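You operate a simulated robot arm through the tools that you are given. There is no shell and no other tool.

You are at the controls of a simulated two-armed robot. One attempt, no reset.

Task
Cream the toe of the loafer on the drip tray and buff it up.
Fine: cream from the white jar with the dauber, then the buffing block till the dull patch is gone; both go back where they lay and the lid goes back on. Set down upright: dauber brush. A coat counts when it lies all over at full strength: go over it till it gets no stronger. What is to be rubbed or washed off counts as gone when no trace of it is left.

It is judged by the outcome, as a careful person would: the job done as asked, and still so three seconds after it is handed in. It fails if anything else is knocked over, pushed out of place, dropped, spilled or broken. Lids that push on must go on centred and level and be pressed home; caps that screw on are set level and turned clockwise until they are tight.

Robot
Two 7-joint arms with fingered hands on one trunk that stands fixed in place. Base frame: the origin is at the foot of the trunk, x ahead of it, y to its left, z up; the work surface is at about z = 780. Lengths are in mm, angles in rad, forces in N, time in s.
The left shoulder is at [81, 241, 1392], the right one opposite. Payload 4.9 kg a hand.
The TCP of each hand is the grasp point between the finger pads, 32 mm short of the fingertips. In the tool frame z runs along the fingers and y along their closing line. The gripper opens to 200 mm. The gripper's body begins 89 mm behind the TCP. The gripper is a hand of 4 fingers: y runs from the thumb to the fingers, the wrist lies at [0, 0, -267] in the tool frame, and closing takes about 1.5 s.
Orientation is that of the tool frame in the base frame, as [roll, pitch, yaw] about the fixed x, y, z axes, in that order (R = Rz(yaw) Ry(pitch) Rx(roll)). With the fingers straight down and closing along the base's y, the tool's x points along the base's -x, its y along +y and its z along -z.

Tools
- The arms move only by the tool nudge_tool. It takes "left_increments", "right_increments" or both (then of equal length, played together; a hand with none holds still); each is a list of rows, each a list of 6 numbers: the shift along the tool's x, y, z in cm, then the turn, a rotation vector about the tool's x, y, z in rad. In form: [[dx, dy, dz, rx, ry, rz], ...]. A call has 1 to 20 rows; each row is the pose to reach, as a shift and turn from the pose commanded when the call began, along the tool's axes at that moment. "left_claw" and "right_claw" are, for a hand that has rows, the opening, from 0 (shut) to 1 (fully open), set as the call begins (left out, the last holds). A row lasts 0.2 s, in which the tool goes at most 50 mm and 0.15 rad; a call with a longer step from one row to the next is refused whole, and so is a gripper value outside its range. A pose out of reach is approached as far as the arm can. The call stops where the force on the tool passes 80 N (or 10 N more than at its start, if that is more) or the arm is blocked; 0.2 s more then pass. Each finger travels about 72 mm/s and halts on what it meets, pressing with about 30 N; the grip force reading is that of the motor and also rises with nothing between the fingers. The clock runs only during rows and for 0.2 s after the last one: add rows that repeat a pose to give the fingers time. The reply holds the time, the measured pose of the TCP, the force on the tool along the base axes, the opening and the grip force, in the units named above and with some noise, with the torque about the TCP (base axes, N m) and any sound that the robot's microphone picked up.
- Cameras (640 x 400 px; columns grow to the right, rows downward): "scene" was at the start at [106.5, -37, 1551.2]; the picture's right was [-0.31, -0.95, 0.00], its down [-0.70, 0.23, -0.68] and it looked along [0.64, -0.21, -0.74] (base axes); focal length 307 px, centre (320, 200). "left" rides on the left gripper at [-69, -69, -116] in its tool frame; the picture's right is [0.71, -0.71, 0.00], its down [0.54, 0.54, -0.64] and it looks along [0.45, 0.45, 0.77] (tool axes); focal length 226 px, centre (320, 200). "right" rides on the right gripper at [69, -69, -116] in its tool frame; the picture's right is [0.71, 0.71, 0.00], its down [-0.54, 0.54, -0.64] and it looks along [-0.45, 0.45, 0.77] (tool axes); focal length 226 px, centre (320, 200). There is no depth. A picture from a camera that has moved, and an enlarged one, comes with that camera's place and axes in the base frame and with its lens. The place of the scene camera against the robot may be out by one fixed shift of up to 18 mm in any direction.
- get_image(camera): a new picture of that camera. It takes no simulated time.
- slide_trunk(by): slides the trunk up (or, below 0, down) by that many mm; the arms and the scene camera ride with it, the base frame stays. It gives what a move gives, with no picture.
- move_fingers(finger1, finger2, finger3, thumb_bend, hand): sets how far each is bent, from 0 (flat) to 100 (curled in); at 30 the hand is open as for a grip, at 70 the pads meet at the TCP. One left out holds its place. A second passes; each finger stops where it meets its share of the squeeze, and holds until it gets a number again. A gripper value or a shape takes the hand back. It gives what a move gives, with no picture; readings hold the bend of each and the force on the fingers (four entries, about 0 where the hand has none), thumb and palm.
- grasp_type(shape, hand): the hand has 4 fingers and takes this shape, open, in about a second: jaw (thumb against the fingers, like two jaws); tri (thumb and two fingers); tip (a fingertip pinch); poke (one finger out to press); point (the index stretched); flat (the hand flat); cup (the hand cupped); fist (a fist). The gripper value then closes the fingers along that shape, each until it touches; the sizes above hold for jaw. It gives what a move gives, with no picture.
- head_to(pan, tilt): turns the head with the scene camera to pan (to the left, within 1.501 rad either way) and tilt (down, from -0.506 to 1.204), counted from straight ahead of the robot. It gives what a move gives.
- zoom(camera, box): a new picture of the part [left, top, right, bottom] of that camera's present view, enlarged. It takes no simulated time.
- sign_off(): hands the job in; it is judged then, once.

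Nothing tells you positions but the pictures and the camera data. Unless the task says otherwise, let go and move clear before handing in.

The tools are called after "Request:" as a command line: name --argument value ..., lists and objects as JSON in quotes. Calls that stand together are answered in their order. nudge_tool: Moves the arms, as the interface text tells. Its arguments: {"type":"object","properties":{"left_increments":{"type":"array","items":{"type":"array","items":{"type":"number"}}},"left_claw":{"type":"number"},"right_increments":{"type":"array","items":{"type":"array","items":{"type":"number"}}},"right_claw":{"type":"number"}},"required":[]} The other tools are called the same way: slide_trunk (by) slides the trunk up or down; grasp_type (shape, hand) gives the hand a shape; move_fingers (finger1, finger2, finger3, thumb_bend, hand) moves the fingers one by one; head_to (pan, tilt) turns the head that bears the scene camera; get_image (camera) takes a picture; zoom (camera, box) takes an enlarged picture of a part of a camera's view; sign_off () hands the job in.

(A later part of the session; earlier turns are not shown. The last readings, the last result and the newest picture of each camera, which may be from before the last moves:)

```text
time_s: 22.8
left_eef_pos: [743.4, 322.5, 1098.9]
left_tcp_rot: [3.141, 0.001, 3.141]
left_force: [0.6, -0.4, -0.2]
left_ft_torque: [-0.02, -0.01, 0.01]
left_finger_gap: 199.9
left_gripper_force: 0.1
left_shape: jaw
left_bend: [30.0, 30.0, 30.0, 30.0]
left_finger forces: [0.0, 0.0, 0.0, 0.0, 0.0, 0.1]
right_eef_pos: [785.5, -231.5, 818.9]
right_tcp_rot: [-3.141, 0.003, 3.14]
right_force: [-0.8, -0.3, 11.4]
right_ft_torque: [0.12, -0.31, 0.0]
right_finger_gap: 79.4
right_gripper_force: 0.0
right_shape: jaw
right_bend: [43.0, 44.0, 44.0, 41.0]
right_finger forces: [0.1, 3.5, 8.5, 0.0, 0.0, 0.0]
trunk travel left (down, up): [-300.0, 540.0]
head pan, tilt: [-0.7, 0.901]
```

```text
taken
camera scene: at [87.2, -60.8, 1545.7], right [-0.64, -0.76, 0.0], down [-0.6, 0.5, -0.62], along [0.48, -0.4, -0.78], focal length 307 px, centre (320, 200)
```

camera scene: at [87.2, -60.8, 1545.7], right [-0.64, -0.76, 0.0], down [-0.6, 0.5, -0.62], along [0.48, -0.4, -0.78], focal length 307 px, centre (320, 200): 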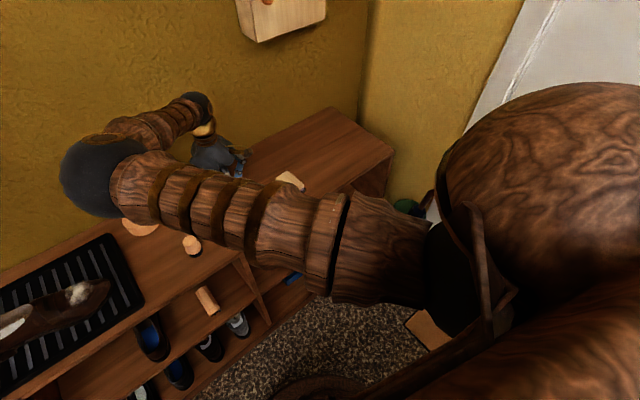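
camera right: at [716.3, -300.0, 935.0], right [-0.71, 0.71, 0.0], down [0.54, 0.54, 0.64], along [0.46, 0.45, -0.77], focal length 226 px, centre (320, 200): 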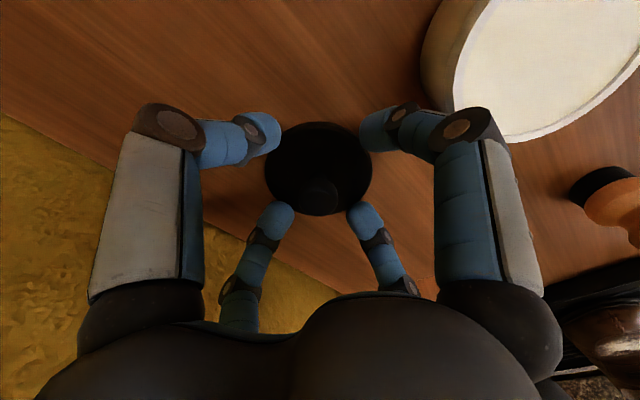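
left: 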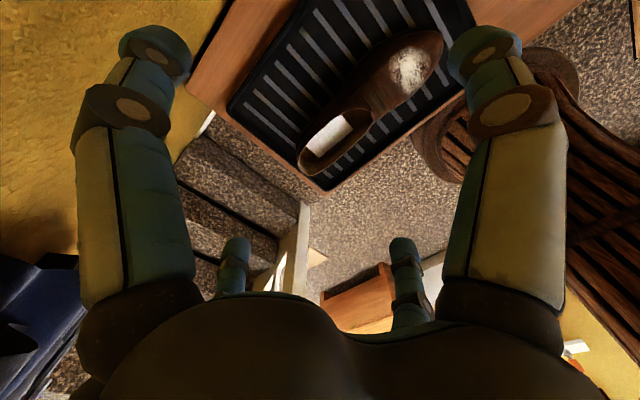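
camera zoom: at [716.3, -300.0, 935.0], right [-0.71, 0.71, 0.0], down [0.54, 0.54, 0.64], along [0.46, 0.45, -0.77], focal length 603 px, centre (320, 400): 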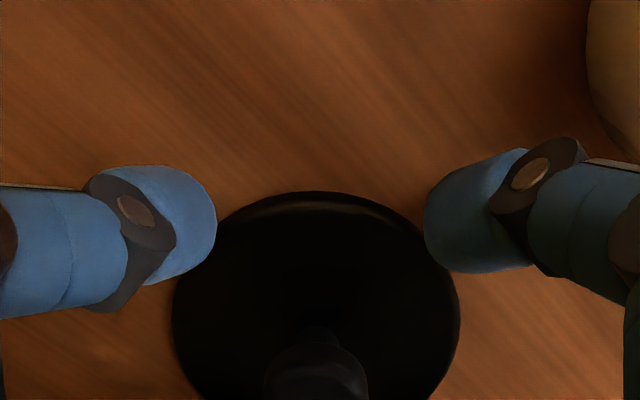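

That call was refused for one over-long step; nothing moved. Repeating with shorter steps: up, then over to the dauber.

Request:
nudge_tool --right_increments '[[0, 0, -1, 0, 0, 0], [0, 0, -4, 0, 0, 0], [0, 0, -8.5, 0, 0, 0], [0, 0, -13, 0, 0, 0], [0, 0, -14, 0, 0, 0], [3, 3.1, -14, 0, 0, 0], [6, 6.2, -14, 0, 0, 0], [9, 9.3, -14, 0, 0, 0], [12, 12.4, -14, 0, 0, 0], [14, 14.5, -14, 0, 0, 0], [15.8, 16.4, -14, 0, 0, 0], [15.8, 16.4, -14, 0, 0, 0]]' --right_claw 0.5

Request:
get_image --camera "right"

Request:
zoom --camera "right" --box '[220, 50, 420, 200]'

Request:
get_image --camera "scene"

```text
time_s: 25.4
left_eef_pos: [746.3, 322.6, 1097.4]
left_tcp_rot: [-3.14, -0.001, 3.141]
left_force: [0.5, 0.5, -0.1]
left_ft_torque: [0.0, 0.01, 0.0]
left_finger_gap: 199.8
left_gripper_force: 0.1
left_shape: jaw
left_bend: [30.0, 30.0, 30.0, 30.0]
left_finger forces: [0.0, 0.1, 0.0, 0.0, 0.1, 0.1]
right_eef_pos: [629.9, -67.0, 957.4]
right_tcp_rot: [3.141, -0.001, 3.141]
right_force: [-0.9, 0.4, 0.4]
right_ft_torque: [0.0, -0.02, -0.02]
right_finger_gap: 99.7
right_gripper_force: 0.1
right_shape: jaw
right_bend: [38.0, 38.0, 38.0, 36.0]
right_finger forces: [0.0, 0.0, 0.0, 0.0, 0.0, 0.1]
trunk travel left (down, up): [-300.0, 540.0]
head pan, tilt: [-0.7, 0.901]
```

```text
taken
camera right: at [560.2, -135.2, 1072.5], right [-0.71, 0.71, 0.0], down [0.54, 0.54, 0.64], along [0.45, 0.45, -0.77], focal length 226 px, centre (320, 200)
```

right: 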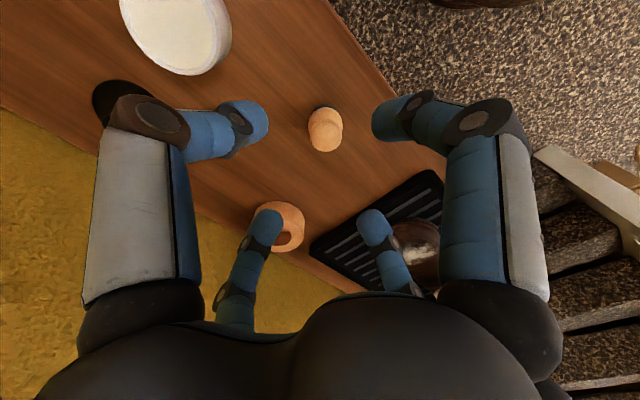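

```text
2.67 times, centred on (320, 125) of right
camera zoom: at [560.2, -135.2, 1072.5], right [-0.71, 0.71, 0.0], down [0.54, 0.54, 0.64], along [0.45, 0.45, -0.77], focal length 603 px, centre (320, 400)
```

zoom: 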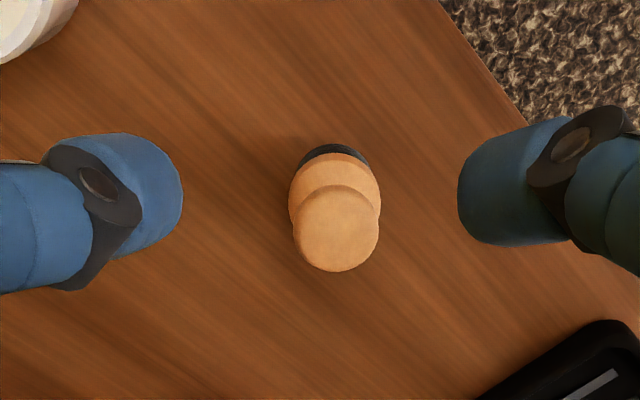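

```text
taken
camera scene: at [89.1, -61.4, 1545.6], right [-0.64, -0.76, 0.0], down [-0.6, 0.51, -0.62], along [0.47, -0.4, -0.78], focal length 307 px, centre (320, 200)
```

scene: 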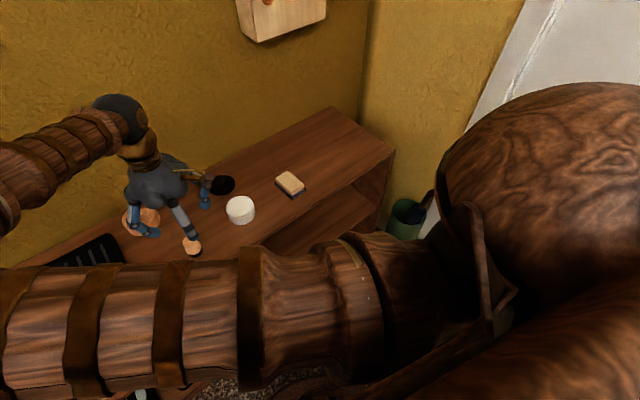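

The dauber is about (628,-61). I'll come lower over it to refine the centring, tips still above its top.

Request:
nudge_tool --right_increments '[[0.1, 0.55, 2, 0, 0, 0], [0.1, 0.55, 4.5, 0, 0, 0], [0.1, 0.55, 6.5, 0, 0, 0], [0.1, 0.55, 7.2, 0, 0, 0], [0.1, 0.55, 7.2, 0, 0, 0]]'

Request:
zoom --camera "right" --box '[220, 80, 420, 240]'

Request:
zoom --camera "scene" --box '[100, 150, 320, 290]'

```text
time_s: 26.6
left_eef_pos: [745.2, 324.1, 1096.3]
left_tcp_rot: [-3.141, -0.003, 3.141]
left_force: [1.0, -0.7, -0.4]
left_ft_torque: [-0.01, 0.0, 0.0]
left_finger_gap: 199.7
left_gripper_force: 0.1
left_shape: jaw
left_bend: [30.0, 30.0, 30.0, 30.0]
left_finger forces: [0.0, 0.0, 0.1, 0.1, 0.1, 0.0]
right_eef_pos: [626.9, -61.7, 885.6]
right_tcp_rot: [-3.141, 0.001, 3.141]
right_force: [-0.2, 0.5, 1.0]
right_ft_torque: [0.0, -0.01, 0.0]
right_finger_gap: 99.8
right_gripper_force: 0.1
right_shape: jaw
right_bend: [38.0, 38.0, 38.0, 36.0]
right_finger forces: [0.0, 0.0, 0.0, 0.0, 0.1, 0.0]
trunk travel left (down, up): [-300.0, 540.0]
head pan, tilt: [-0.7, 0.901]
```

```text
2.50 times, centred on (320, 160) of right
camera zoom: at [557.9, -130.7, 1001.0], right [-0.71, 0.71, 0.0], down [0.54, 0.54, 0.64], along [0.46, 0.45, -0.77], focal length 565 px, centre (320, 300)
```

zoom: 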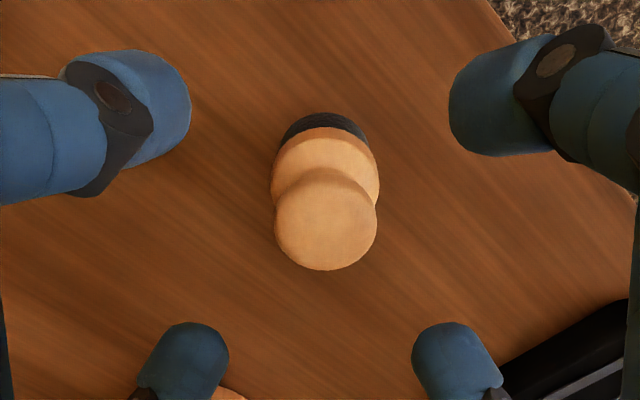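

```text
2.86 times, centred on (210, 220) of scene
camera zoom: at [88.8, -61.2, 1545.6], right [-0.64, -0.76, 0.0], down [-0.6, 0.51, -0.62], along [0.47, -0.4, -0.78], focal length 878 px, centre (634, 143)
```

zoom: 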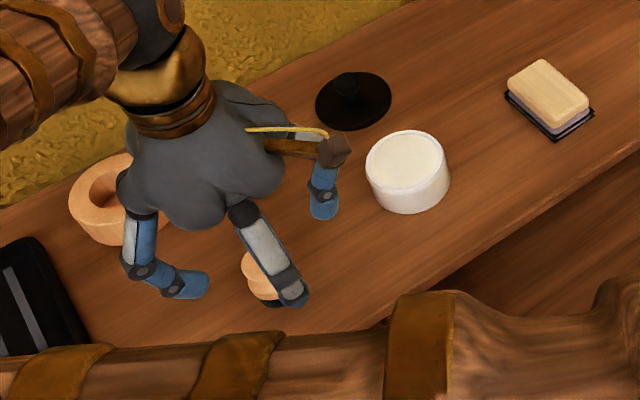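

The dauber is centred under the hand; its neck should be near z≈823. I'll lower so the tips reach the neck and close.

Request:
nudge_tool --right_increments '[[0.1, 0.1, 1, 0, 0, 0], [0.1, 0.1, 2, 0, 0, 0], [0.1, 0.1, 3.2, 0, 0, 0], [0.1, 0.1, 3.2, 0, 0, 0]]'

Request:
zoom --camera "right" --box '[220, 80, 420, 240]'

```text
time_s: 27.6
left_eef_pos: [745.0, 321.9, 1097.2]
left_tcp_rot: [-3.141, -0.001, -3.141]
left_force: [0.2, -0.3, 0.2]
left_ft_torque: [0.01, -0.03, 0.02]
left_finger_gap: 199.7
left_gripper_force: 0.1
left_shape: jaw
left_bend: [30.0, 30.0, 30.0, 30.0]
left_finger forces: [0.0, 0.1, 0.0, 0.0, 0.0, 0.0]
right_eef_pos: [627.0, -60.3, 854.3]
right_tcp_rot: [3.141, 0.001, 3.14]
right_force: [-0.5, 0.8, -1.0]
right_ft_torque: [0.0, -0.01, 0.01]
right_finger_gap: 99.9
right_gripper_force: 0.1
right_shape: jaw
right_bend: [38.0, 38.0, 38.0, 36.0]
right_finger forces: [0.0, 0.0, 0.1, 0.0, 0.1, 0.0]
trunk travel left (down, up): [-300.0, 540.0]
head pan, tilt: [-0.7, 0.901]
```

```text
2.50 times, centred on (320, 160) of right
camera zoom: at [557.0, -129.5, 970.3], right [-0.71, 0.71, 0.0], down [0.54, 0.54, 0.64], along [0.46, 0.45, -0.77], focal length 565 px, centre (320, 300)
```

zoom: 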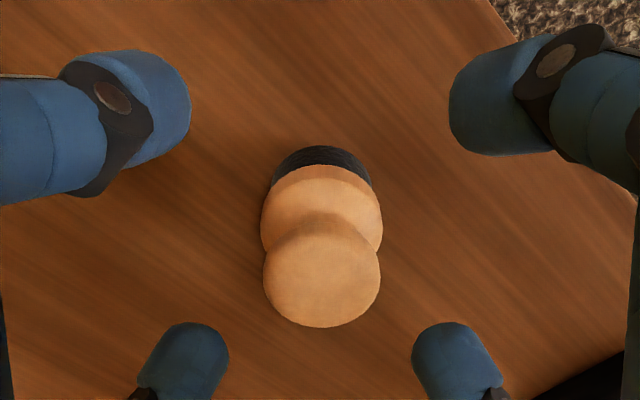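

Centred within a couple of millimetres. Closing on the neck.

Request:
nudge_tool --right_increments '[[0, 0, 0, 0, 0, 0], [0, 0, 0, 0, 0, 0], [0, 0, 0, 0, 0, 0], [0, 0, 0, 0, 0, 0], [0, 0, 0, 0, 0, 0], [0, 0, 0, 0, 0, 0], [0, 0, 0, 0, 0, 0]]' --right_claw 0.1

Request:
zoom --camera "right" --box '[220, 80, 420, 240]'

Request:
zoom --camera "scene" --box '[100, 150, 320, 290]'

```text
time_s: 29.2
left_eef_pos: [744.5, 322.4, 1097.1]
left_tcp_rot: [-3.141, -0.002, -3.141]
left_force: [0.0, -0.5, -0.2]
left_ft_torque: [0.01, 0.0, 0.01]
left_finger_gap: 199.9
left_gripper_force: 0.0
left_shape: jaw
left_bend: [30.0, 30.0, 30.0, 30.0]
left_finger forces: [0.0, 0.0, 0.1, 0.0, 0.1, 0.0]
right_eef_pos: [626.5, -61.8, 856.0]
right_tcp_rot: [3.141, -0.001, 3.141]
right_force: [0.3, -0.3, 0.5]
right_ft_torque: [0.06, -0.03, -0.02]
right_finger_gap: 23.6
right_gripper_force: 30.1
right_shape: jaw
right_bend: [61.0, 59.0, 59.0, 60.0]
right_finger forces: [25.1, 28.7, 28.3, 0.1, 25.5, 0.1]
trunk travel left (down, up): [-300.0, 540.0]
head pan, tilt: [-0.7, 0.901]
```

```text
2.50 times, centred on (320, 160) of right
camera zoom: at [557.1, -129.4, 970.4], right [-0.71, 0.71, 0.0], down [0.54, 0.54, 0.64], along [0.46, 0.45, -0.77], focal length 565 px, centre (320, 300)
```

zoom: 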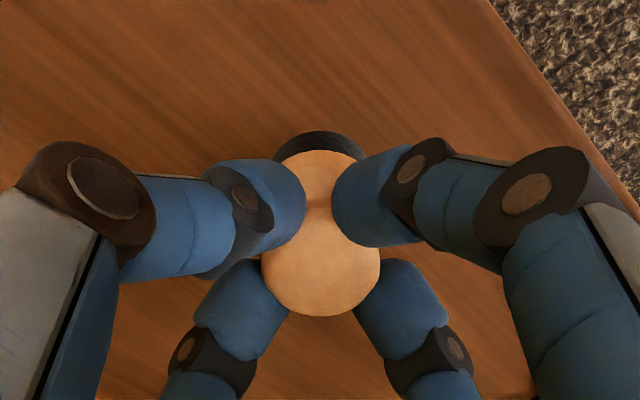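

```text
2.86 times, centred on (210, 220) of scene
camera zoom: at [88.6, -61.1, 1545.6], right [-0.64, -0.76, 0.0], down [-0.6, 0.5, -0.62], along [0.47, -0.4, -0.78], focal length 878 px, centre (634, 143)
```

zoom: 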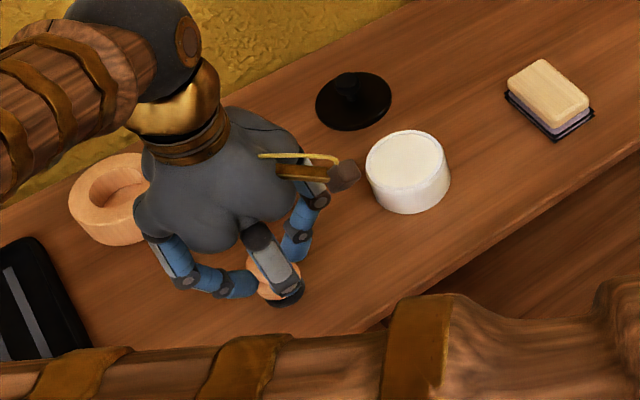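

The dauber is held firmly at its neck (TCP z≈854.5 when it stands on the shelf). I'll lift it and carry it above the open jar.

Request:
nudge_tool --right_increments '[[0, 0, -1, 0, 0, 0], [0, 0, -3, 0, 0, 0], [0, 0, -6, 0, 0, 0], [0, 0, -8, 0, 0, 0], [-0.6, -3.2, -8, 0, 0, 0], [-1.2, -6.4, -8, 0, 0, 0], [-1.8, -9.6, -8, 0, 0, 0], [-2.4, -12.8, -8, 0, 0, 0], [-3, -16.2, -8, 0, 0, 0], [-3, -16.2, -8, 0, 0, 0]]'

Request:
get_image --camera "right"

Request:
zoom --camera "scene" --box '[150, 100, 350, 260]'

```text
time_s: 31.4
left_eef_pos: [745.6, 323.1, 1096.9]
left_tcp_rot: [3.141, 0.0, 3.142]
left_force: [0.5, 1.1, 0.0]
left_ft_torque: [-0.07, -0.01, 0.0]
left_finger_gap: 200.2
left_gripper_force: 0.0
left_shape: jaw
left_bend: [30.0, 30.0, 30.0, 30.0]
left_finger forces: [0.1, 0.0, 0.0, 0.0, 0.0, 0.0]
right_eef_pos: [653.8, -222.7, 937.7]
right_tcp_rot: [-3.141, 0.0, -3.141]
right_force: [-0.2, 0.1, -0.7]
right_ft_torque: [-0.01, 0.02, 0.01]
right_finger_gap: 23.8
right_gripper_force: 30.1
right_shape: jaw
right_bend: [61.0, 59.0, 59.0, 60.0]
right_finger forces: [25.3, 28.6, 28.2, 0.0, 25.7, 0.0]
trunk travel left (down, up): [-300.0, 540.0]
head pan, tilt: [-0.7, 0.901]
```

```text
taken
camera right: at [584.0, -291.1, 1053.7], right [-0.71, 0.71, 0.0], down [0.54, 0.54, 0.64], along [0.45, 0.45, -0.77], focal length 226 px, centre (320, 200)
```

right: 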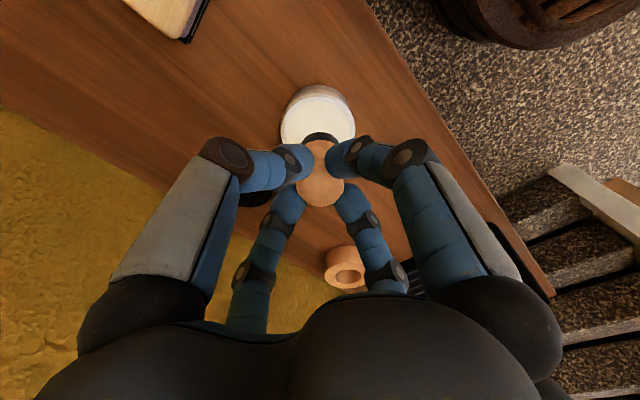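

```text
2.50 times, centred on (250, 180) of scene
camera zoom: at [88.3, -60.2, 1545.7], right [-0.64, -0.76, 0.0], down [-0.6, 0.5, -0.62], along [0.47, -0.4, -0.78], focal length 768 px, centre (495, 250)
```

zoom: 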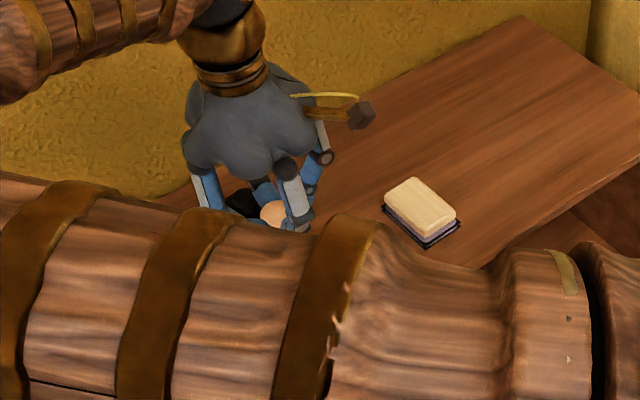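

The dauber hangs over the jar; zooming to judge cream level and centring.

Request:
zoom --camera "right" --box '[250, 70, 390, 182]'

```text
3.57 times, centred on (320, 126) of right
camera zoom: at [584.0, -291.1, 1053.7], right [-0.71, 0.71, 0.0], down [0.54, 0.54, 0.64], along [0.45, 0.45, -0.77], focal length 807 px, centre (320, 464)
```

zoom: 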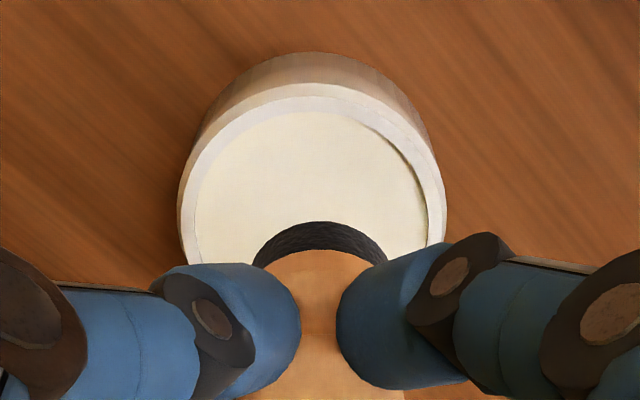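

The jar rim is at z≈816 with cream a few millimetres below. Lowering to just above, then dipping slowly.

Request:
nudge_tool --right_increments '[[-0.15, -0.15, 1.5, 0, 0, 0], [-0.15, -0.15, 3, 0, 0, 0], [-0.15, -0.15, 4, 0, 0, 0], [-0.15, -0.15, 4.5, 0, 0, 0], [-0.15, -0.15, 4.5, 0, 0, 0]]'

Request:
zoom --camera "right" --box '[230, 70, 410, 214]'

```text
time_s: 32.6
left_eef_pos: [739.4, 322.9, 1100.5]
left_tcp_rot: [-3.141, 0.003, 3.139]
left_force: [0.3, 1.0, 0.9]
left_ft_torque: [-0.01, -0.01, -0.01]
left_finger_gap: 199.7
left_gripper_force: 0.0
left_shape: jaw
left_bend: [30.0, 30.0, 30.0, 30.0]
left_finger forces: [0.0, 0.0, 0.0, 0.0, 0.0, 0.0]
right_eef_pos: [656.1, -224.3, 896.3]
right_tcp_rot: [-3.139, 0.011, 3.142]
right_force: [1.8, -5.6, 59.2]
right_ft_torque: [-0.05, -0.25, -0.02]
right_finger_gap: 25.5
right_gripper_force: 30.4
right_shape: jaw
right_bend: [77.0, 59.0, 59.0, 60.0]
right_finger forces: [34.7, 37.2, 38.9, 0.0, 38.2, 0.0]
trunk travel left (down, up): [-300.0, 540.0]
head pan, tilt: [-0.7, 0.901]
```

```text
2.78 times, centred on (320, 142) of right
camera zoom: at [585.8, -292.3, 1012.2], right [-0.71, 0.71, -0.01], down [0.54, 0.54, 0.65], along [0.46, 0.45, -0.76], focal length 628 px, centre (320, 361)
```

zoom: 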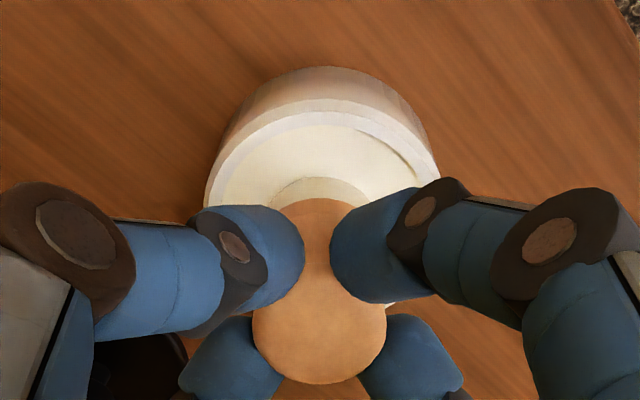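

The dauber met the cream sooner than I reckoned (59 N) and its bristles have turned white. I'll back up straight away and inspect the grip.

Request:
nudge_tool --right_increments '[[0, 0, -0.6, 0, 0, 0], [0, 0, -1.5, 0, 0, 0], [0, 0, -4, 0, 0, 0], [0, 0, -6, 0, 0, 0], [0, 0, -6, 0, 0, 0]]'

Request:
get_image --camera "right"

Request:
zoom --camera "right" --box '[230, 70, 410, 214]'

Request:
get_image --camera "scene"

```text
time_s: 33.8
left_eef_pos: [745.5, 322.1, 1096.4]
left_tcp_rot: [3.141, -0.003, 3.141]
left_force: [0.5, -0.8, -0.5]
left_ft_torque: [-0.01, -0.01, 0.0]
left_finger_gap: 199.9
left_gripper_force: 0.1
left_shape: jaw
left_bend: [30.0, 30.0, 30.0, 30.0]
left_finger forces: [0.1, 0.1, 0.1, 0.1, 0.0, 0.1]
right_eef_pos: [658.1, -222.5, 949.8]
right_tcp_rot: [3.141, -0.001, 3.141]
right_force: [0.4, -1.5, -1.6]
right_ft_torque: [-0.02, 0.01, 0.01]
right_finger_gap: 24.6
right_gripper_force: 29.6
right_shape: jaw
right_bend: [77.0, 59.0, 59.0, 60.0]
right_finger forces: [28.5, 31.7, 31.3, 0.1, 28.3, 0.0]
trunk travel left (down, up): [-300.0, 540.0]
head pan, tilt: [-0.7, 0.901]
```

```text
taken
camera right: at [588.5, -292.4, 1064.4], right [-0.71, 0.71, 0.0], down [0.54, 0.54, 0.64], along [0.45, 0.45, -0.77], focal length 226 px, centre (320, 200)
```

right: 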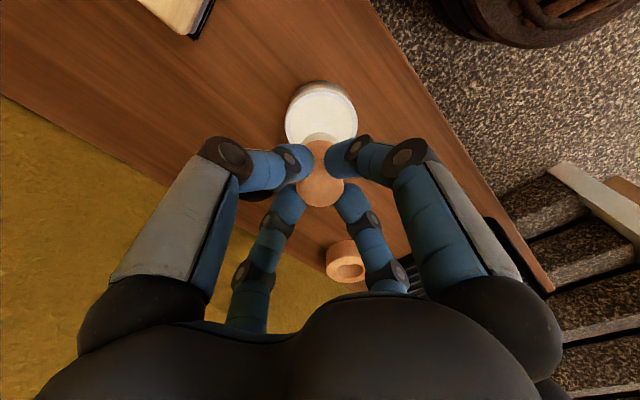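

```text
2.78 times, centred on (320, 142) of right
camera zoom: at [588.5, -292.4, 1064.4], right [-0.71, 0.71, 0.0], down [0.54, 0.54, 0.64], along [0.45, 0.45, -0.77], focal length 628 px, centre (320, 361)
```

zoom: 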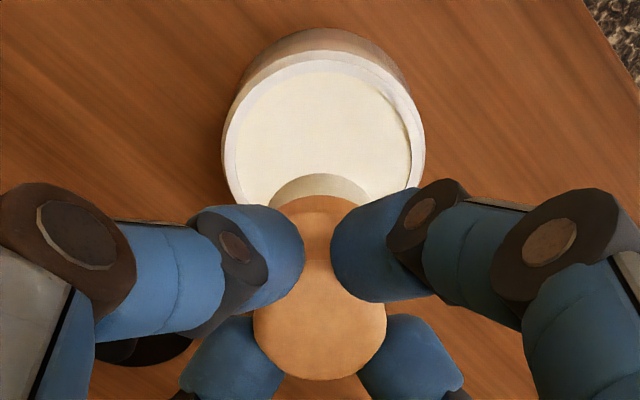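

```text
taken
camera scene: at [89.4, -61.2, 1545.5], right [-0.64, -0.76, 0.0], down [-0.6, 0.51, -0.62], along [0.47, -0.4, -0.78], focal length 307 px, centre (320, 200)
```

scene: 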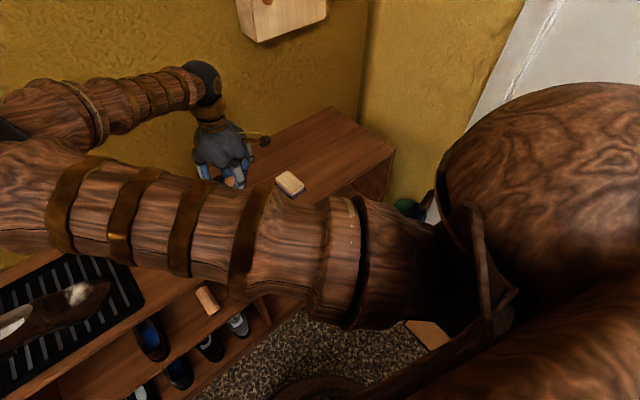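

The dauber is loaded (white bristles) and still seated in the grip; the jar hasn't moved. Next I must make room for the right arm over the shoe, so I'll look at the left arm's layout first.

Request:
head_to --pan 0.3 --tilt 0.75

Request:
get_image --camera "scene"

Request:
get_image --camera "left"

```text
time_s: 35.0
left_eef_pos: [746.2, 321.8, 1097.0]
left_tcp_rot: [3.141, -0.003, -3.141]
left_force: [-0.4, 0.6, -0.1]
left_ft_torque: [-0.01, 0.01, -0.01]
left_finger_gap: 200.0
left_gripper_force: 0.1
left_shape: jaw
left_bend: [30.0, 30.0, 30.0, 30.0]
left_finger forces: [0.0, 0.0, 0.0, 0.0, 0.0, 0.1]
right_eef_pos: [656.3, -222.8, 950.1]
right_tcp_rot: [3.14, -0.002, 3.139]
right_force: [0.3, -0.7, -0.6]
right_ft_torque: [0.01, 0.01, 0.02]
right_finger_gap: 24.7
right_gripper_force: 29.7
right_shape: jaw
right_bend: [77.0, 59.0, 59.0, 60.0]
right_finger forces: [28.6, 31.8, 31.4, 0.0, 28.3, 0.0]
trunk travel left (down, up): [-300.0, 540.0]
head pan, tilt: [0.3, 0.75]
```

```text
taken
camera scene: at [110.2, 11.8, 1557.5], right [0.29, -0.96, 0.0], down [-0.65, -0.2, -0.73], along [0.7, 0.22, -0.68], focal length 307 px, centre (320, 200)
```

scene: 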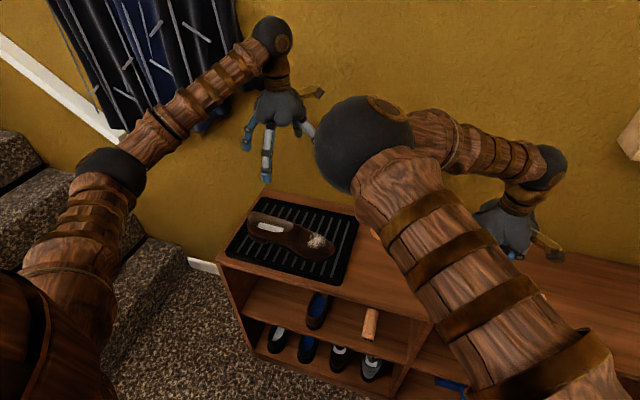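

```text
taken
camera left: at [813.9, 253.6, 1213.0], right [-0.71, -0.71, 0.0], down [-0.54, 0.54, 0.64], along [-0.46, 0.45, -0.77], focal length 226 px, centre (320, 200)
```

left: 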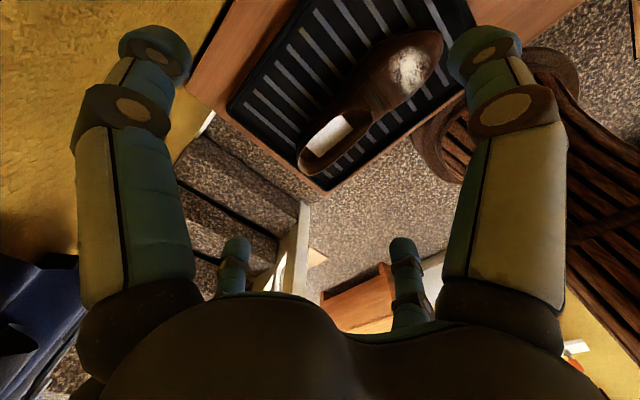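

The left hand hangs above the heel while the right elbow swings inward, so I'll withdraw the left arm back and to the left.

Request:
nudge_tool --left_increments '[[2.2, 3, -1, 0, 0, 0], [4.4, 6, -2, 0, 0, 0], [6.6, 9, -3, 0, 0, 0], [8.8, 12, -4, 0, 0, 0], [11, 15, -5, 0, 0, 0], [13.5, 18, -6, 0, 0, 0], [16, 20, -7, 0, 0, 0], [18.5, 22, -8, 0, 0, 0], [21, 24, -9, 0, 0, 0], [23, 25, -10, 0, 0, 0], [23, 25, -10, 0, 0, 0]]'

Request:
get_image --camera "scene"

```text
time_s: 37.4
left_eef_pos: [516.0, 572.5, 1197.2]
left_tcp_rot: [-3.142, -0.002, 3.139]
left_force: [0.5, 0.0, -0.1]
left_ft_torque: [0.01, 0.02, 0.03]
left_finger_gap: 200.1
left_gripper_force: 0.0
left_shape: jaw
left_bend: [30.0, 30.0, 30.0, 30.0]
left_finger forces: [0.1, 0.1, 0.0, 0.1, 0.0, 0.0]
right_eef_pos: [657.7, -224.4, 949.9]
right_tcp_rot: [3.141, -0.002, 3.141]
right_force: [0.0, -0.7, -0.4]
right_ft_torque: [0.03, 0.01, -0.01]
right_finger_gap: 24.6
right_gripper_force: 29.7
right_shape: jaw
right_bend: [77.0, 59.0, 59.0, 60.0]
right_finger forces: [28.6, 31.7, 31.5, 0.0, 28.2, 0.1]
trunk travel left (down, up): [-300.0, 540.0]
head pan, tilt: [0.3, 0.75]
```

```text
taken
camera scene: at [111.0, 11.8, 1557.4], right [0.3, -0.96, 0.0], down [-0.65, -0.2, -0.73], along [0.7, 0.22, -0.68], focal length 307 px, centre (320, 200)
```

scene: 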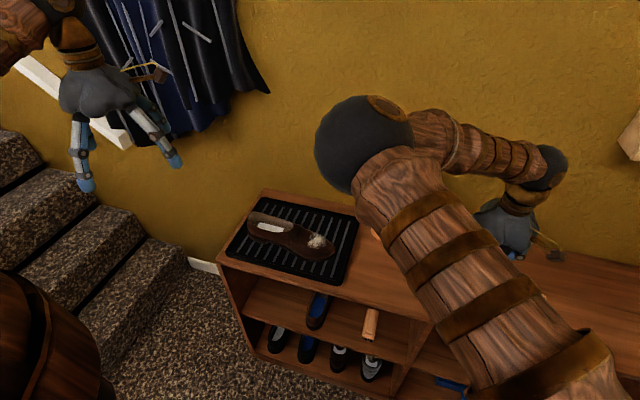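

The shoe is now clearly visible. Zooming to study the toe and patch.

Request:
zoom --camera "scene" --box '[220, 180, 370, 300]'

Request:
zoom --camera "scene" --box '[285, 215, 355, 271]'

```text
3.33 times, centred on (295, 240) of scene
camera zoom: at [111.0, 11.8, 1557.4], right [0.3, -0.96, 0.0], down [-0.65, -0.2, -0.73], along [0.7, 0.22, -0.68], focal length 1024 px, centre (403, 67)
```

zoom: 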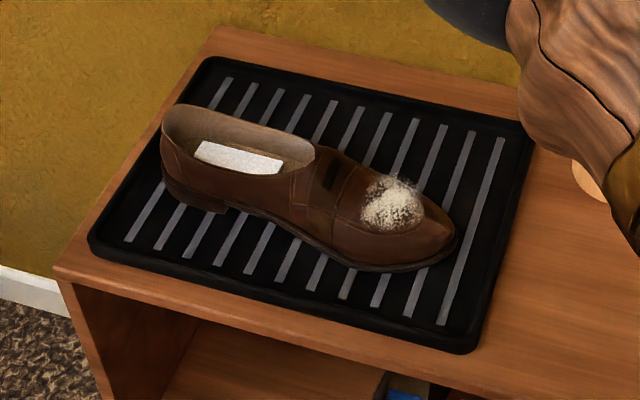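

```text
7.14 times, centred on (320, 243) of scene
camera zoom: at [111.0, 11.8, 1557.4], right [0.3, -0.96, 0.0], down [-0.65, -0.2, -0.73], along [0.7, 0.22, -0.68], focal length 2195 px, centre (320, -107)
```

zoom: 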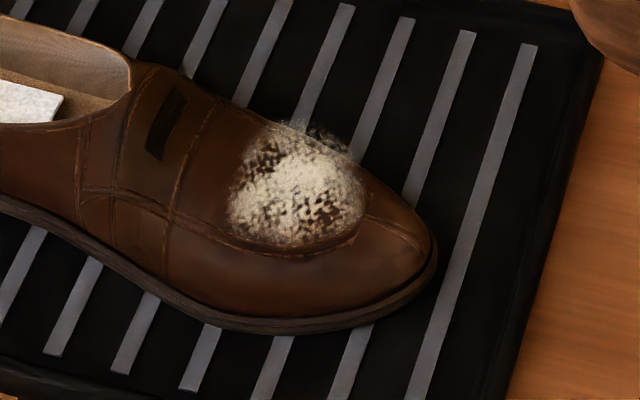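

The patch is on the top of the toe, centred about (672,206), roughly 60–65 mm across, standing at z≈835. I'll carry the loaded dauber high over to the toe.

Request:
nudge_tool --right_increments '[[0, 0, -2.5, 0, 0, 0], [0, 0, -5, 0, 0, 0], [-0.1, 4.5, -5, 0, 0, 0], [-0.2, 9, -5, 0, 0, 0], [-0.4, 13.5, -5, 0, 0, 0], [-0.6, 18, -5, 0, 0, 0], [-0.8, 22.5, -5, 0, 0, 0], [-1, 27, -5, 0, 0, 0], [-1.2, 31.5, -5, 0, 0, 0], [-1.3, 36, -5, 0, 0, 0], [-1.4, 40, -5, 0, 0, 0], [-1.4, 43, -5, 0, 0, 0], [-1.4, 43, -5, 0, 0, 0]]'

Request:
get_image --camera "right"

Request:
get_image --camera "scene"

```text
time_s: 40.2
left_eef_pos: [515.4, 572.1, 1197.1]
left_tcp_rot: [-3.141, -0.001, -3.141]
left_force: [0.2, -0.2, 0.5]
left_ft_torque: [0.01, 0.03, -0.01]
left_finger_gap: 199.8
left_gripper_force: 0.1
left_shape: jaw
left_bend: [30.0, 30.0, 30.0, 30.0]
left_finger forces: [0.1, 0.0, 0.0, 0.1, 0.0, 0.0]
right_eef_pos: [672.6, 204.6, 1000.4]
right_tcp_rot: [-3.141, -0.002, 3.14]
right_force: [-1.1, 0.2, 0.1]
right_ft_torque: [0.0, -0.01, 0.0]
right_finger_gap: 24.9
right_gripper_force: 30.1
right_shape: jaw
right_bend: [77.0, 59.0, 59.0, 60.0]
right_finger forces: [27.2, 31.3, 31.3, 0.0, 27.7, 0.0]
trunk travel left (down, up): [-300.0, 540.0]
head pan, tilt: [0.3, 0.75]
```

```text
taken
camera right: at [603.1, 136.2, 1115.2], right [-0.71, 0.71, 0.0], down [0.54, 0.54, 0.64], along [0.46, 0.45, -0.77], focal length 226 px, centre (320, 200)
```

right: 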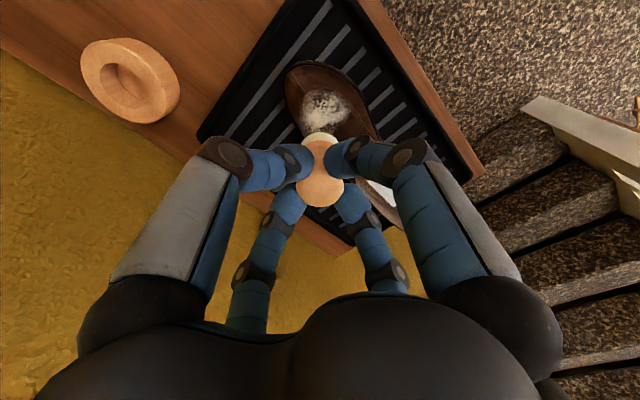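

```text
taken
camera scene: at [110.0, 11.7, 1557.5], right [0.3, -0.96, 0.0], down [-0.65, -0.2, -0.73], along [0.7, 0.22, -0.68], focal length 307 px, centre (320, 200)
```

scene: 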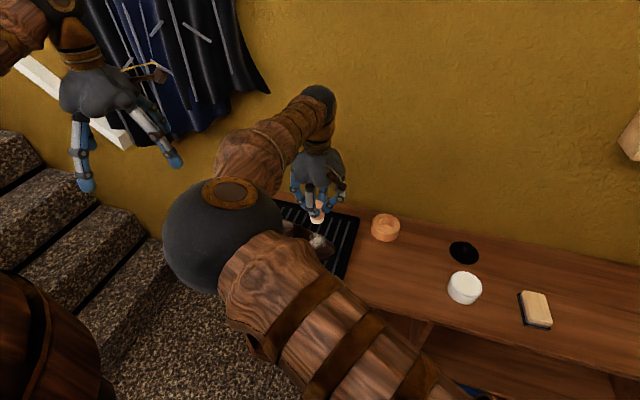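

Right hand is above the toe with no collision. Zooming the wrist view to align.

Request:
zoom --camera "right" --box '[250, 50, 410, 178]'

Request:
zoom --camera "scene" --box '[250, 170, 380, 274]'

```text
3.12 times, centred on (330, 114) of right
camera zoom: at [603.1, 136.2, 1115.2], right [-0.71, 0.71, 0.0], down [0.54, 0.54, 0.64], along [0.46, 0.45, -0.77], focal length 706 px, centre (289, 469)
```

zoom: 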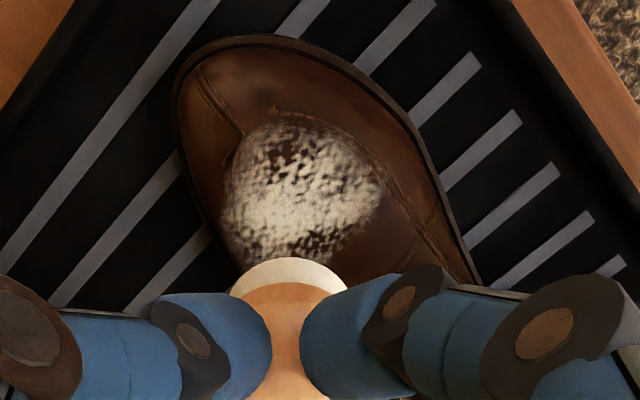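

```text
3.85 times, centred on (315, 222) of scene
camera zoom: at [110.0, 11.7, 1557.5], right [0.3, -0.96, 0.0], down [-0.65, -0.2, -0.73], along [0.7, 0.22, -0.68], focal length 1182 px, centre (339, 115)
```

zoom: 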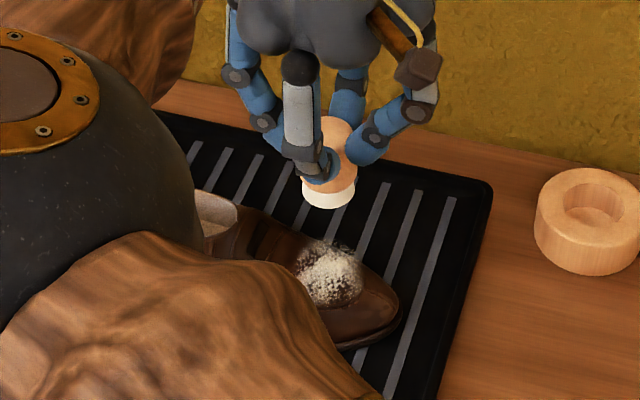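

The patch centre is about (668,206), radius ≈31 mm. I'll lower the dauber close above it, then step down to feel contact.

Request:
nudge_tool --right_increments '[[0.4, 0.1, 2.5, 0, 0, 0], [0.4, 0.1, 5, 0, 0, 0], [0.4, 0.1, 6.5, 0, 0, 0], [0.4, 0.1, 7.2, 0, 0, 0], [0.4, 0.1, 7.2, 0, 0, 0]]'

Request:
zoom --camera "right" --box '[230, 60, 410, 204]'

Request:
zoom --camera "scene" --box '[270, 190, 370, 270]'

```text
time_s: 41.4
left_eef_pos: [514.6, 574.0, 1196.4]
left_tcp_rot: [3.14, -0.002, -3.14]
left_force: [0.2, 0.5, 0.1]
left_ft_torque: [0.0, -0.03, 0.01]
left_finger_gap: 199.9
left_gripper_force: 0.0
left_shape: jaw
left_bend: [30.0, 30.0, 30.0, 30.0]
left_finger forces: [0.0, 0.0, 0.0, 0.1, 0.0, 0.1]
right_eef_pos: [668.0, 206.2, 926.7]
right_tcp_rot: [3.14, -0.001, 3.138]
right_force: [0.4, 0.7, -1.0]
right_ft_torque: [0.01, 0.01, -0.03]
right_finger_gap: 24.8
right_gripper_force: 30.1
right_shape: jaw
right_bend: [77.0, 59.0, 59.0, 60.0]
right_finger forces: [27.2, 31.2, 31.2, 0.1, 27.8, 0.0]
trunk travel left (down, up): [-300.0, 540.0]
head pan, tilt: [0.3, 0.75]
```

```text
2.78 times, centred on (320, 132) of right
camera zoom: at [598.7, 138.4, 1042.7], right [-0.71, 0.71, 0.0], down [0.54, 0.54, 0.64], along [0.46, 0.45, -0.77], focal length 628 px, centre (320, 389)
```

zoom: 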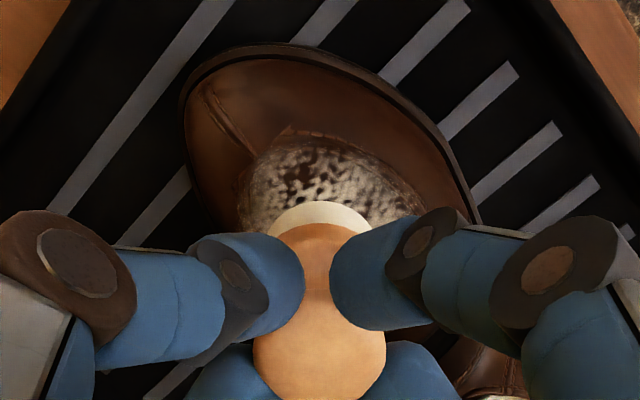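

```text
5.00 times, centred on (320, 230) of scene
camera zoom: at [110.1, 12.0, 1557.5], right [0.3, -0.96, 0.0], down [-0.65, -0.2, -0.73], along [0.7, 0.22, -0.68], focal length 1536 px, centre (320, 50)
```

zoom: 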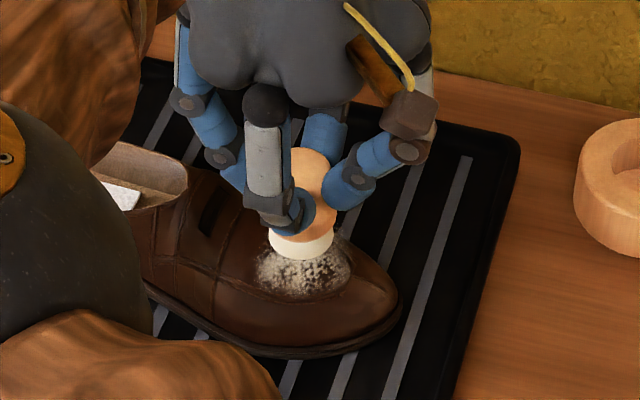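

Just above contact. Stepping down a few millimetres at a time.

Request:
nudge_tool --right_increments '[[0, 0, 0.2, 0, 0, 0], [0, 0, 0.4, 0, 0, 0], [0, 0, 0.5, 0, 0, 0]]'

```text
time_s: 42.2
left_eef_pos: [514.9, 574.0, 1197.6]
left_tcp_rot: [3.14, -0.001, 3.141]
left_force: [-0.4, -0.2, -0.2]
left_ft_torque: [-0.02, 0.01, -0.01]
left_finger_gap: 200.0
left_gripper_force: 0.1
left_shape: jaw
left_bend: [30.0, 30.0, 30.0, 30.0]
left_finger forces: [0.0, 0.1, 0.0, 0.0, 0.1, 0.1]
right_eef_pos: [668.6, 207.0, 923.3]
right_tcp_rot: [-3.141, 0.001, 3.141]
right_force: [-0.2, 0.4, -0.2]
right_ft_torque: [0.01, 0.0, 0.02]
right_finger_gap: 24.8
right_gripper_force: 30.7
right_shape: jaw
right_bend: [77.0, 59.0, 59.0, 60.0]
right_finger forces: [27.2, 31.2, 31.2, 0.0, 27.7, 0.0]
trunk travel left (down, up): [-300.0, 540.0]
head pan, tilt: [0.3, 0.75]
```

Request:
nudge_tool --right_increments '[[0, 0, 0.2, 0, 0, 0], [0, 0, 0.4, 0, 0, 0], [0, 0, 0.4, 0, 0, 0]]'

```text
time_s: 43.0
left_eef_pos: [514.7, 574.0, 1196.2]
left_tcp_rot: [3.14, 0.002, 3.141]
left_force: [-1.0, 0.9, 0.1]
left_ft_torque: [0.02, 0.01, 0.0]
left_finger_gap: 199.9
left_gripper_force: 0.1
left_shape: jaw
left_bend: [30.0, 30.0, 30.0, 30.0]
left_finger forces: [0.0, 0.1, 0.0, 0.0, 0.2, 0.0]
right_eef_pos: [668.4, 207.8, 918.5]
right_tcp_rot: [3.141, 0.0, 3.139]
right_force: [0.1, -0.8, -0.6]
right_ft_torque: [0.04, 0.0, 0.0]
right_finger_gap: 24.6
right_gripper_force: 30.8
right_shape: jaw
right_bend: [77.0, 59.0, 59.0, 60.0]
right_finger forces: [27.2, 31.2, 31.2, 0.0, 27.7, 0.1]
trunk travel left (down, up): [-300.0, 540.0]
head pan, tilt: [0.3, 0.75]
```

Request:
nudge_tool --right_increments '[[0, 0, 0.2, 0, 0, 0], [0, 0, 0.4, 0, 0, 0], [0, 0, 0.4, 0, 0, 0]]'

Request:
zoom --camera "scene" --box '[270, 190, 370, 270]'

```text
time_s: 43.8
left_eef_pos: [515.0, 573.3, 1198.2]
left_tcp_rot: [3.141, -0.002, 3.141]
left_force: [-0.5, -0.8, 0.1]
left_ft_torque: [0.01, 0.01, 0.0]
left_finger_gap: 200.1
left_gripper_force: 0.1
left_shape: jaw
left_bend: [30.0, 30.0, 30.0, 30.0]
left_finger forces: [0.0, 0.0, 0.0, 0.0, 0.1, 0.1]
right_eef_pos: [669.3, 205.9, 915.2]
right_tcp_rot: [-3.14, 0.0, 3.14]
right_force: [-0.3, -0.3, -0.4]
right_ft_torque: [0.02, 0.02, -0.01]
right_finger_gap: 24.6
right_gripper_force: 30.0
right_shape: jaw
right_bend: [77.0, 59.0, 59.0, 60.0]
right_finger forces: [27.3, 31.2, 31.1, 0.0, 27.5, 0.0]
trunk travel left (down, up): [-300.0, 540.0]
head pan, tilt: [0.3, 0.75]
```

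```text
5.00 times, centred on (320, 230) of scene
camera zoom: at [110.1, 12.2, 1557.5], right [0.3, -0.96, 0.0], down [-0.65, -0.2, -0.73], along [0.7, 0.22, -0.68], focal length 1536 px, centre (320, 50)
```

zoom: 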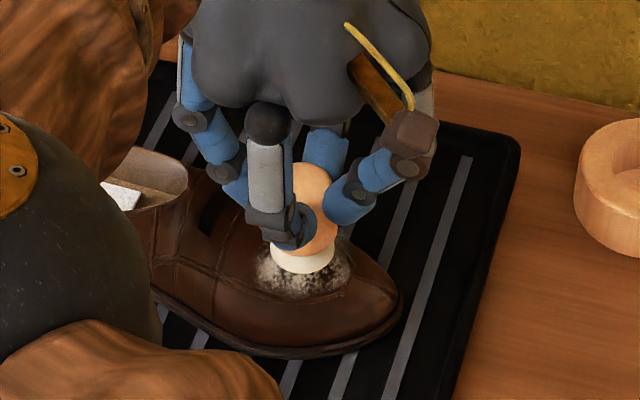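

Nearly touching. A few more millimetres.

Request:
nudge_tool --right_increments '[[0, 0, 0.15, 0, 0, 0], [0, 0, 0.3, 0, 0, 0], [0, 0, 0.3, 0, 0, 0]]'

```text
time_s: 44.6
left_eef_pos: [515.9, 574.4, 1198.1]
left_tcp_rot: [-3.141, 0.0, 3.141]
left_force: [-0.2, -0.6, 0.2]
left_ft_torque: [0.01, 0.0, -0.02]
left_finger_gap: 199.9
left_gripper_force: 0.0
left_shape: jaw
left_bend: [30.0, 30.0, 30.0, 30.0]
left_finger forces: [0.0, 0.0, 0.1, 0.1, 0.1, 0.1]
right_eef_pos: [668.4, 206.7, 913.1]
right_tcp_rot: [3.141, 0.0, -3.141]
right_force: [-0.5, -1.1, 7.2]
right_ft_torque: [0.05, 0.0, -0.03]
right_finger_gap: 24.4
right_gripper_force: 30.4
right_shape: jaw
right_bend: [77.0, 59.0, 59.0, 60.0]
right_finger forces: [27.7, 31.5, 31.4, 0.0, 28.7, 0.0]
trunk travel left (down, up): [-300.0, 540.0]
head pan, tilt: [0.3, 0.75]
```

Contact at TCP z≈913 (7 N). I'll rub gently in a small circle at this height and check the effect and the force.

Request:
nudge_tool --right_increments '[[0.5, 0, 0.05, 0, 0, 0], [0.8, 0, 0.1, 0, 0, 0], [0.57, 0.57, 0.1, 0, 0, 0], [0, 0.8, 0.1, 0, 0, 0], [-0.57, 0.57, 0.1, 0, 0, 0], [-0.8, 0, 0.1, 0, 0, 0], [-0.57, -0.57, 0.1, 0, 0, 0], [0, -0.8, 0.1, 0, 0, 0], [0.57, -0.57, 0.1, 0, 0, 0], [0.8, 0, 0.1, 0, 0, 0], [0, 0, 0.05, 0, 0, 0]]'

Request:
zoom --camera "scene" --box '[270, 190, 370, 270]'

Request:
zoom --camera "right" --box '[230, 60, 410, 204]'

```text
time_s: 47.0
left_eef_pos: [512.6, 572.5, 1199.1]
left_tcp_rot: [-3.141, -0.002, 3.141]
left_force: [1.0, -0.4, -0.5]
left_ft_torque: [0.03, 0.02, 0.01]
left_finger_gap: 200.0
left_gripper_force: 0.0
left_shape: jaw
left_bend: [30.0, 30.0, 30.0, 30.0]
left_finger forces: [0.0, 0.1, 0.1, 0.1, 0.1, 0.0]
right_eef_pos: [667.1, 205.8, 911.4]
right_tcp_rot: [3.139, 0.0, 3.139]
right_force: [-4.8, -6.7, 15.5]
right_ft_torque: [-0.2, 0.21, 0.01]
right_finger_gap: 25.2
right_gripper_force: 30.1
right_shape: jaw
right_bend: [77.0, 59.0, 59.0, 60.0]
right_finger forces: [31.1, 29.6, 30.7, 0.0, 32.3, 0.0]
trunk travel left (down, up): [-300.0, 540.0]
head pan, tilt: [0.3, 0.75]
```

```text
5.00 times, centred on (320, 230) of scene
camera zoom: at [107.8, 10.6, 1557.8], right [0.3, -0.96, 0.0], down [-0.65, -0.2, -0.73], along [0.7, 0.22, -0.68], focal length 1536 px, centre (320, 50)
```

zoom: 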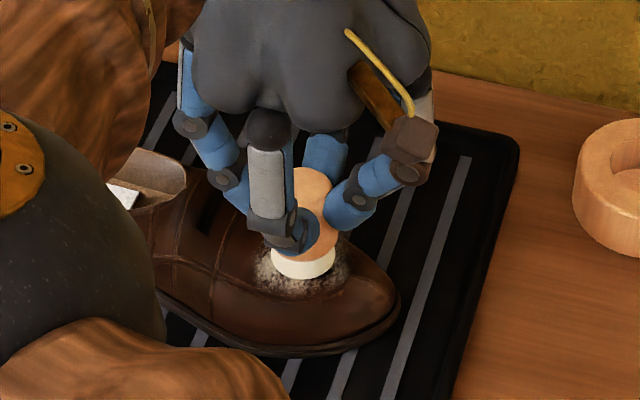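

```text
2.78 times, centred on (320, 132) of right
camera zoom: at [597.5, 136.6, 1027.1], right [-0.71, 0.71, 0.0], down [0.54, 0.54, 0.64], along [0.46, 0.45, -0.77], focal length 628 px, centre (320, 389)
```

zoom: 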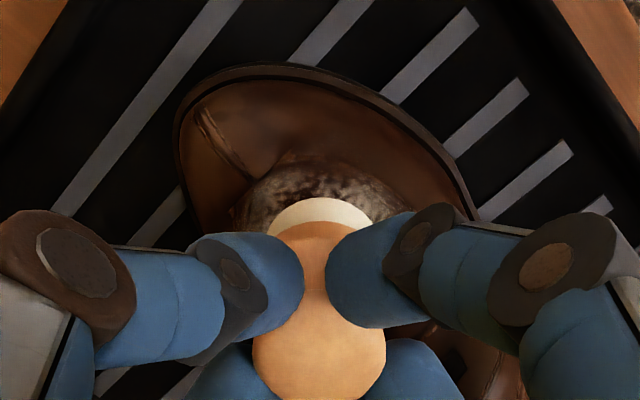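

Force moderate, shoe unmoved. I'll lift briefly to see what the first rub did.

Request:
nudge_tool --right_increments '[[0, 0, -2, 0, 0, 0], [0, 0, -5, 0, 0, 0], [2, -2, -9, 0, 0, 0], [2, -2, -9, 0, 0, 0]]'

Request:
zoom --camera "scene" --box '[285, 205, 365, 269]'

Request:
zoom --camera "right" --box '[250, 50, 410, 178]'

```text
time_s: 48.0
left_eef_pos: [515.6, 573.0, 1196.6]
left_tcp_rot: [-3.141, -0.002, -3.141]
left_force: [0.7, 0.7, 0.2]
left_ft_torque: [-0.01, 0.01, -0.04]
left_finger_gap: 199.9
left_gripper_force: 0.0
left_shape: jaw
left_bend: [30.0, 30.0, 30.0, 30.0]
left_finger forces: [0.0, 0.1, 0.0, 0.1, 0.0, 0.0]
right_eef_pos: [649.8, 185.2, 1001.3]
right_tcp_rot: [-3.141, 0.0, 3.139]
right_force: [-0.4, 0.6, -0.8]
right_ft_torque: [-0.04, 0.02, 0.01]
right_finger_gap: 24.8
right_gripper_force: 30.0
right_shape: jaw
right_bend: [77.0, 59.0, 59.0, 60.0]
right_finger forces: [27.8, 30.3, 31.1, 0.0, 26.7, 0.1]
trunk travel left (down, up): [-300.0, 540.0]
head pan, tilt: [0.3, 0.75]
```

```text
6.25 times, centred on (325, 237) of scene
camera zoom: at [111.1, 12.6, 1557.4], right [0.3, -0.96, 0.0], down [-0.65, -0.2, -0.73], along [0.7, 0.22, -0.68], focal length 1920 px, centre (289, -31)
```

zoom: 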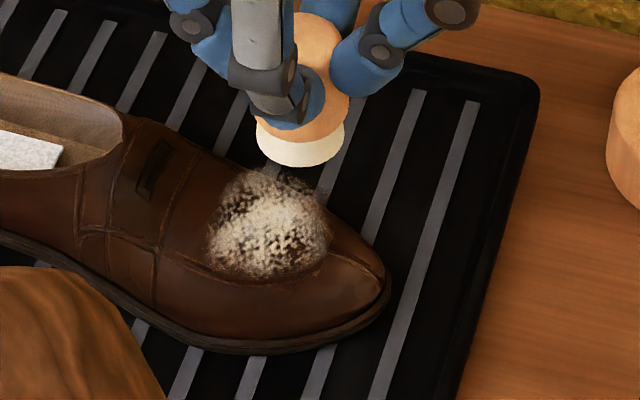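

```text
3.12 times, centred on (330, 114) of right
camera zoom: at [579.7, 115.9, 1117.1], right [-0.71, 0.71, 0.0], down [0.54, 0.54, 0.64], along [0.45, 0.45, -0.77], focal length 706 px, centre (289, 469)
```

zoom: 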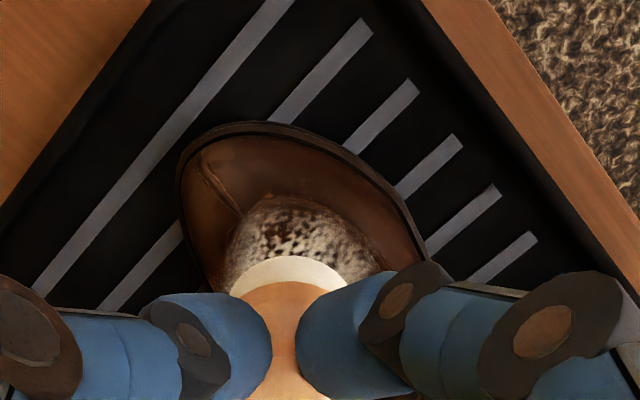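

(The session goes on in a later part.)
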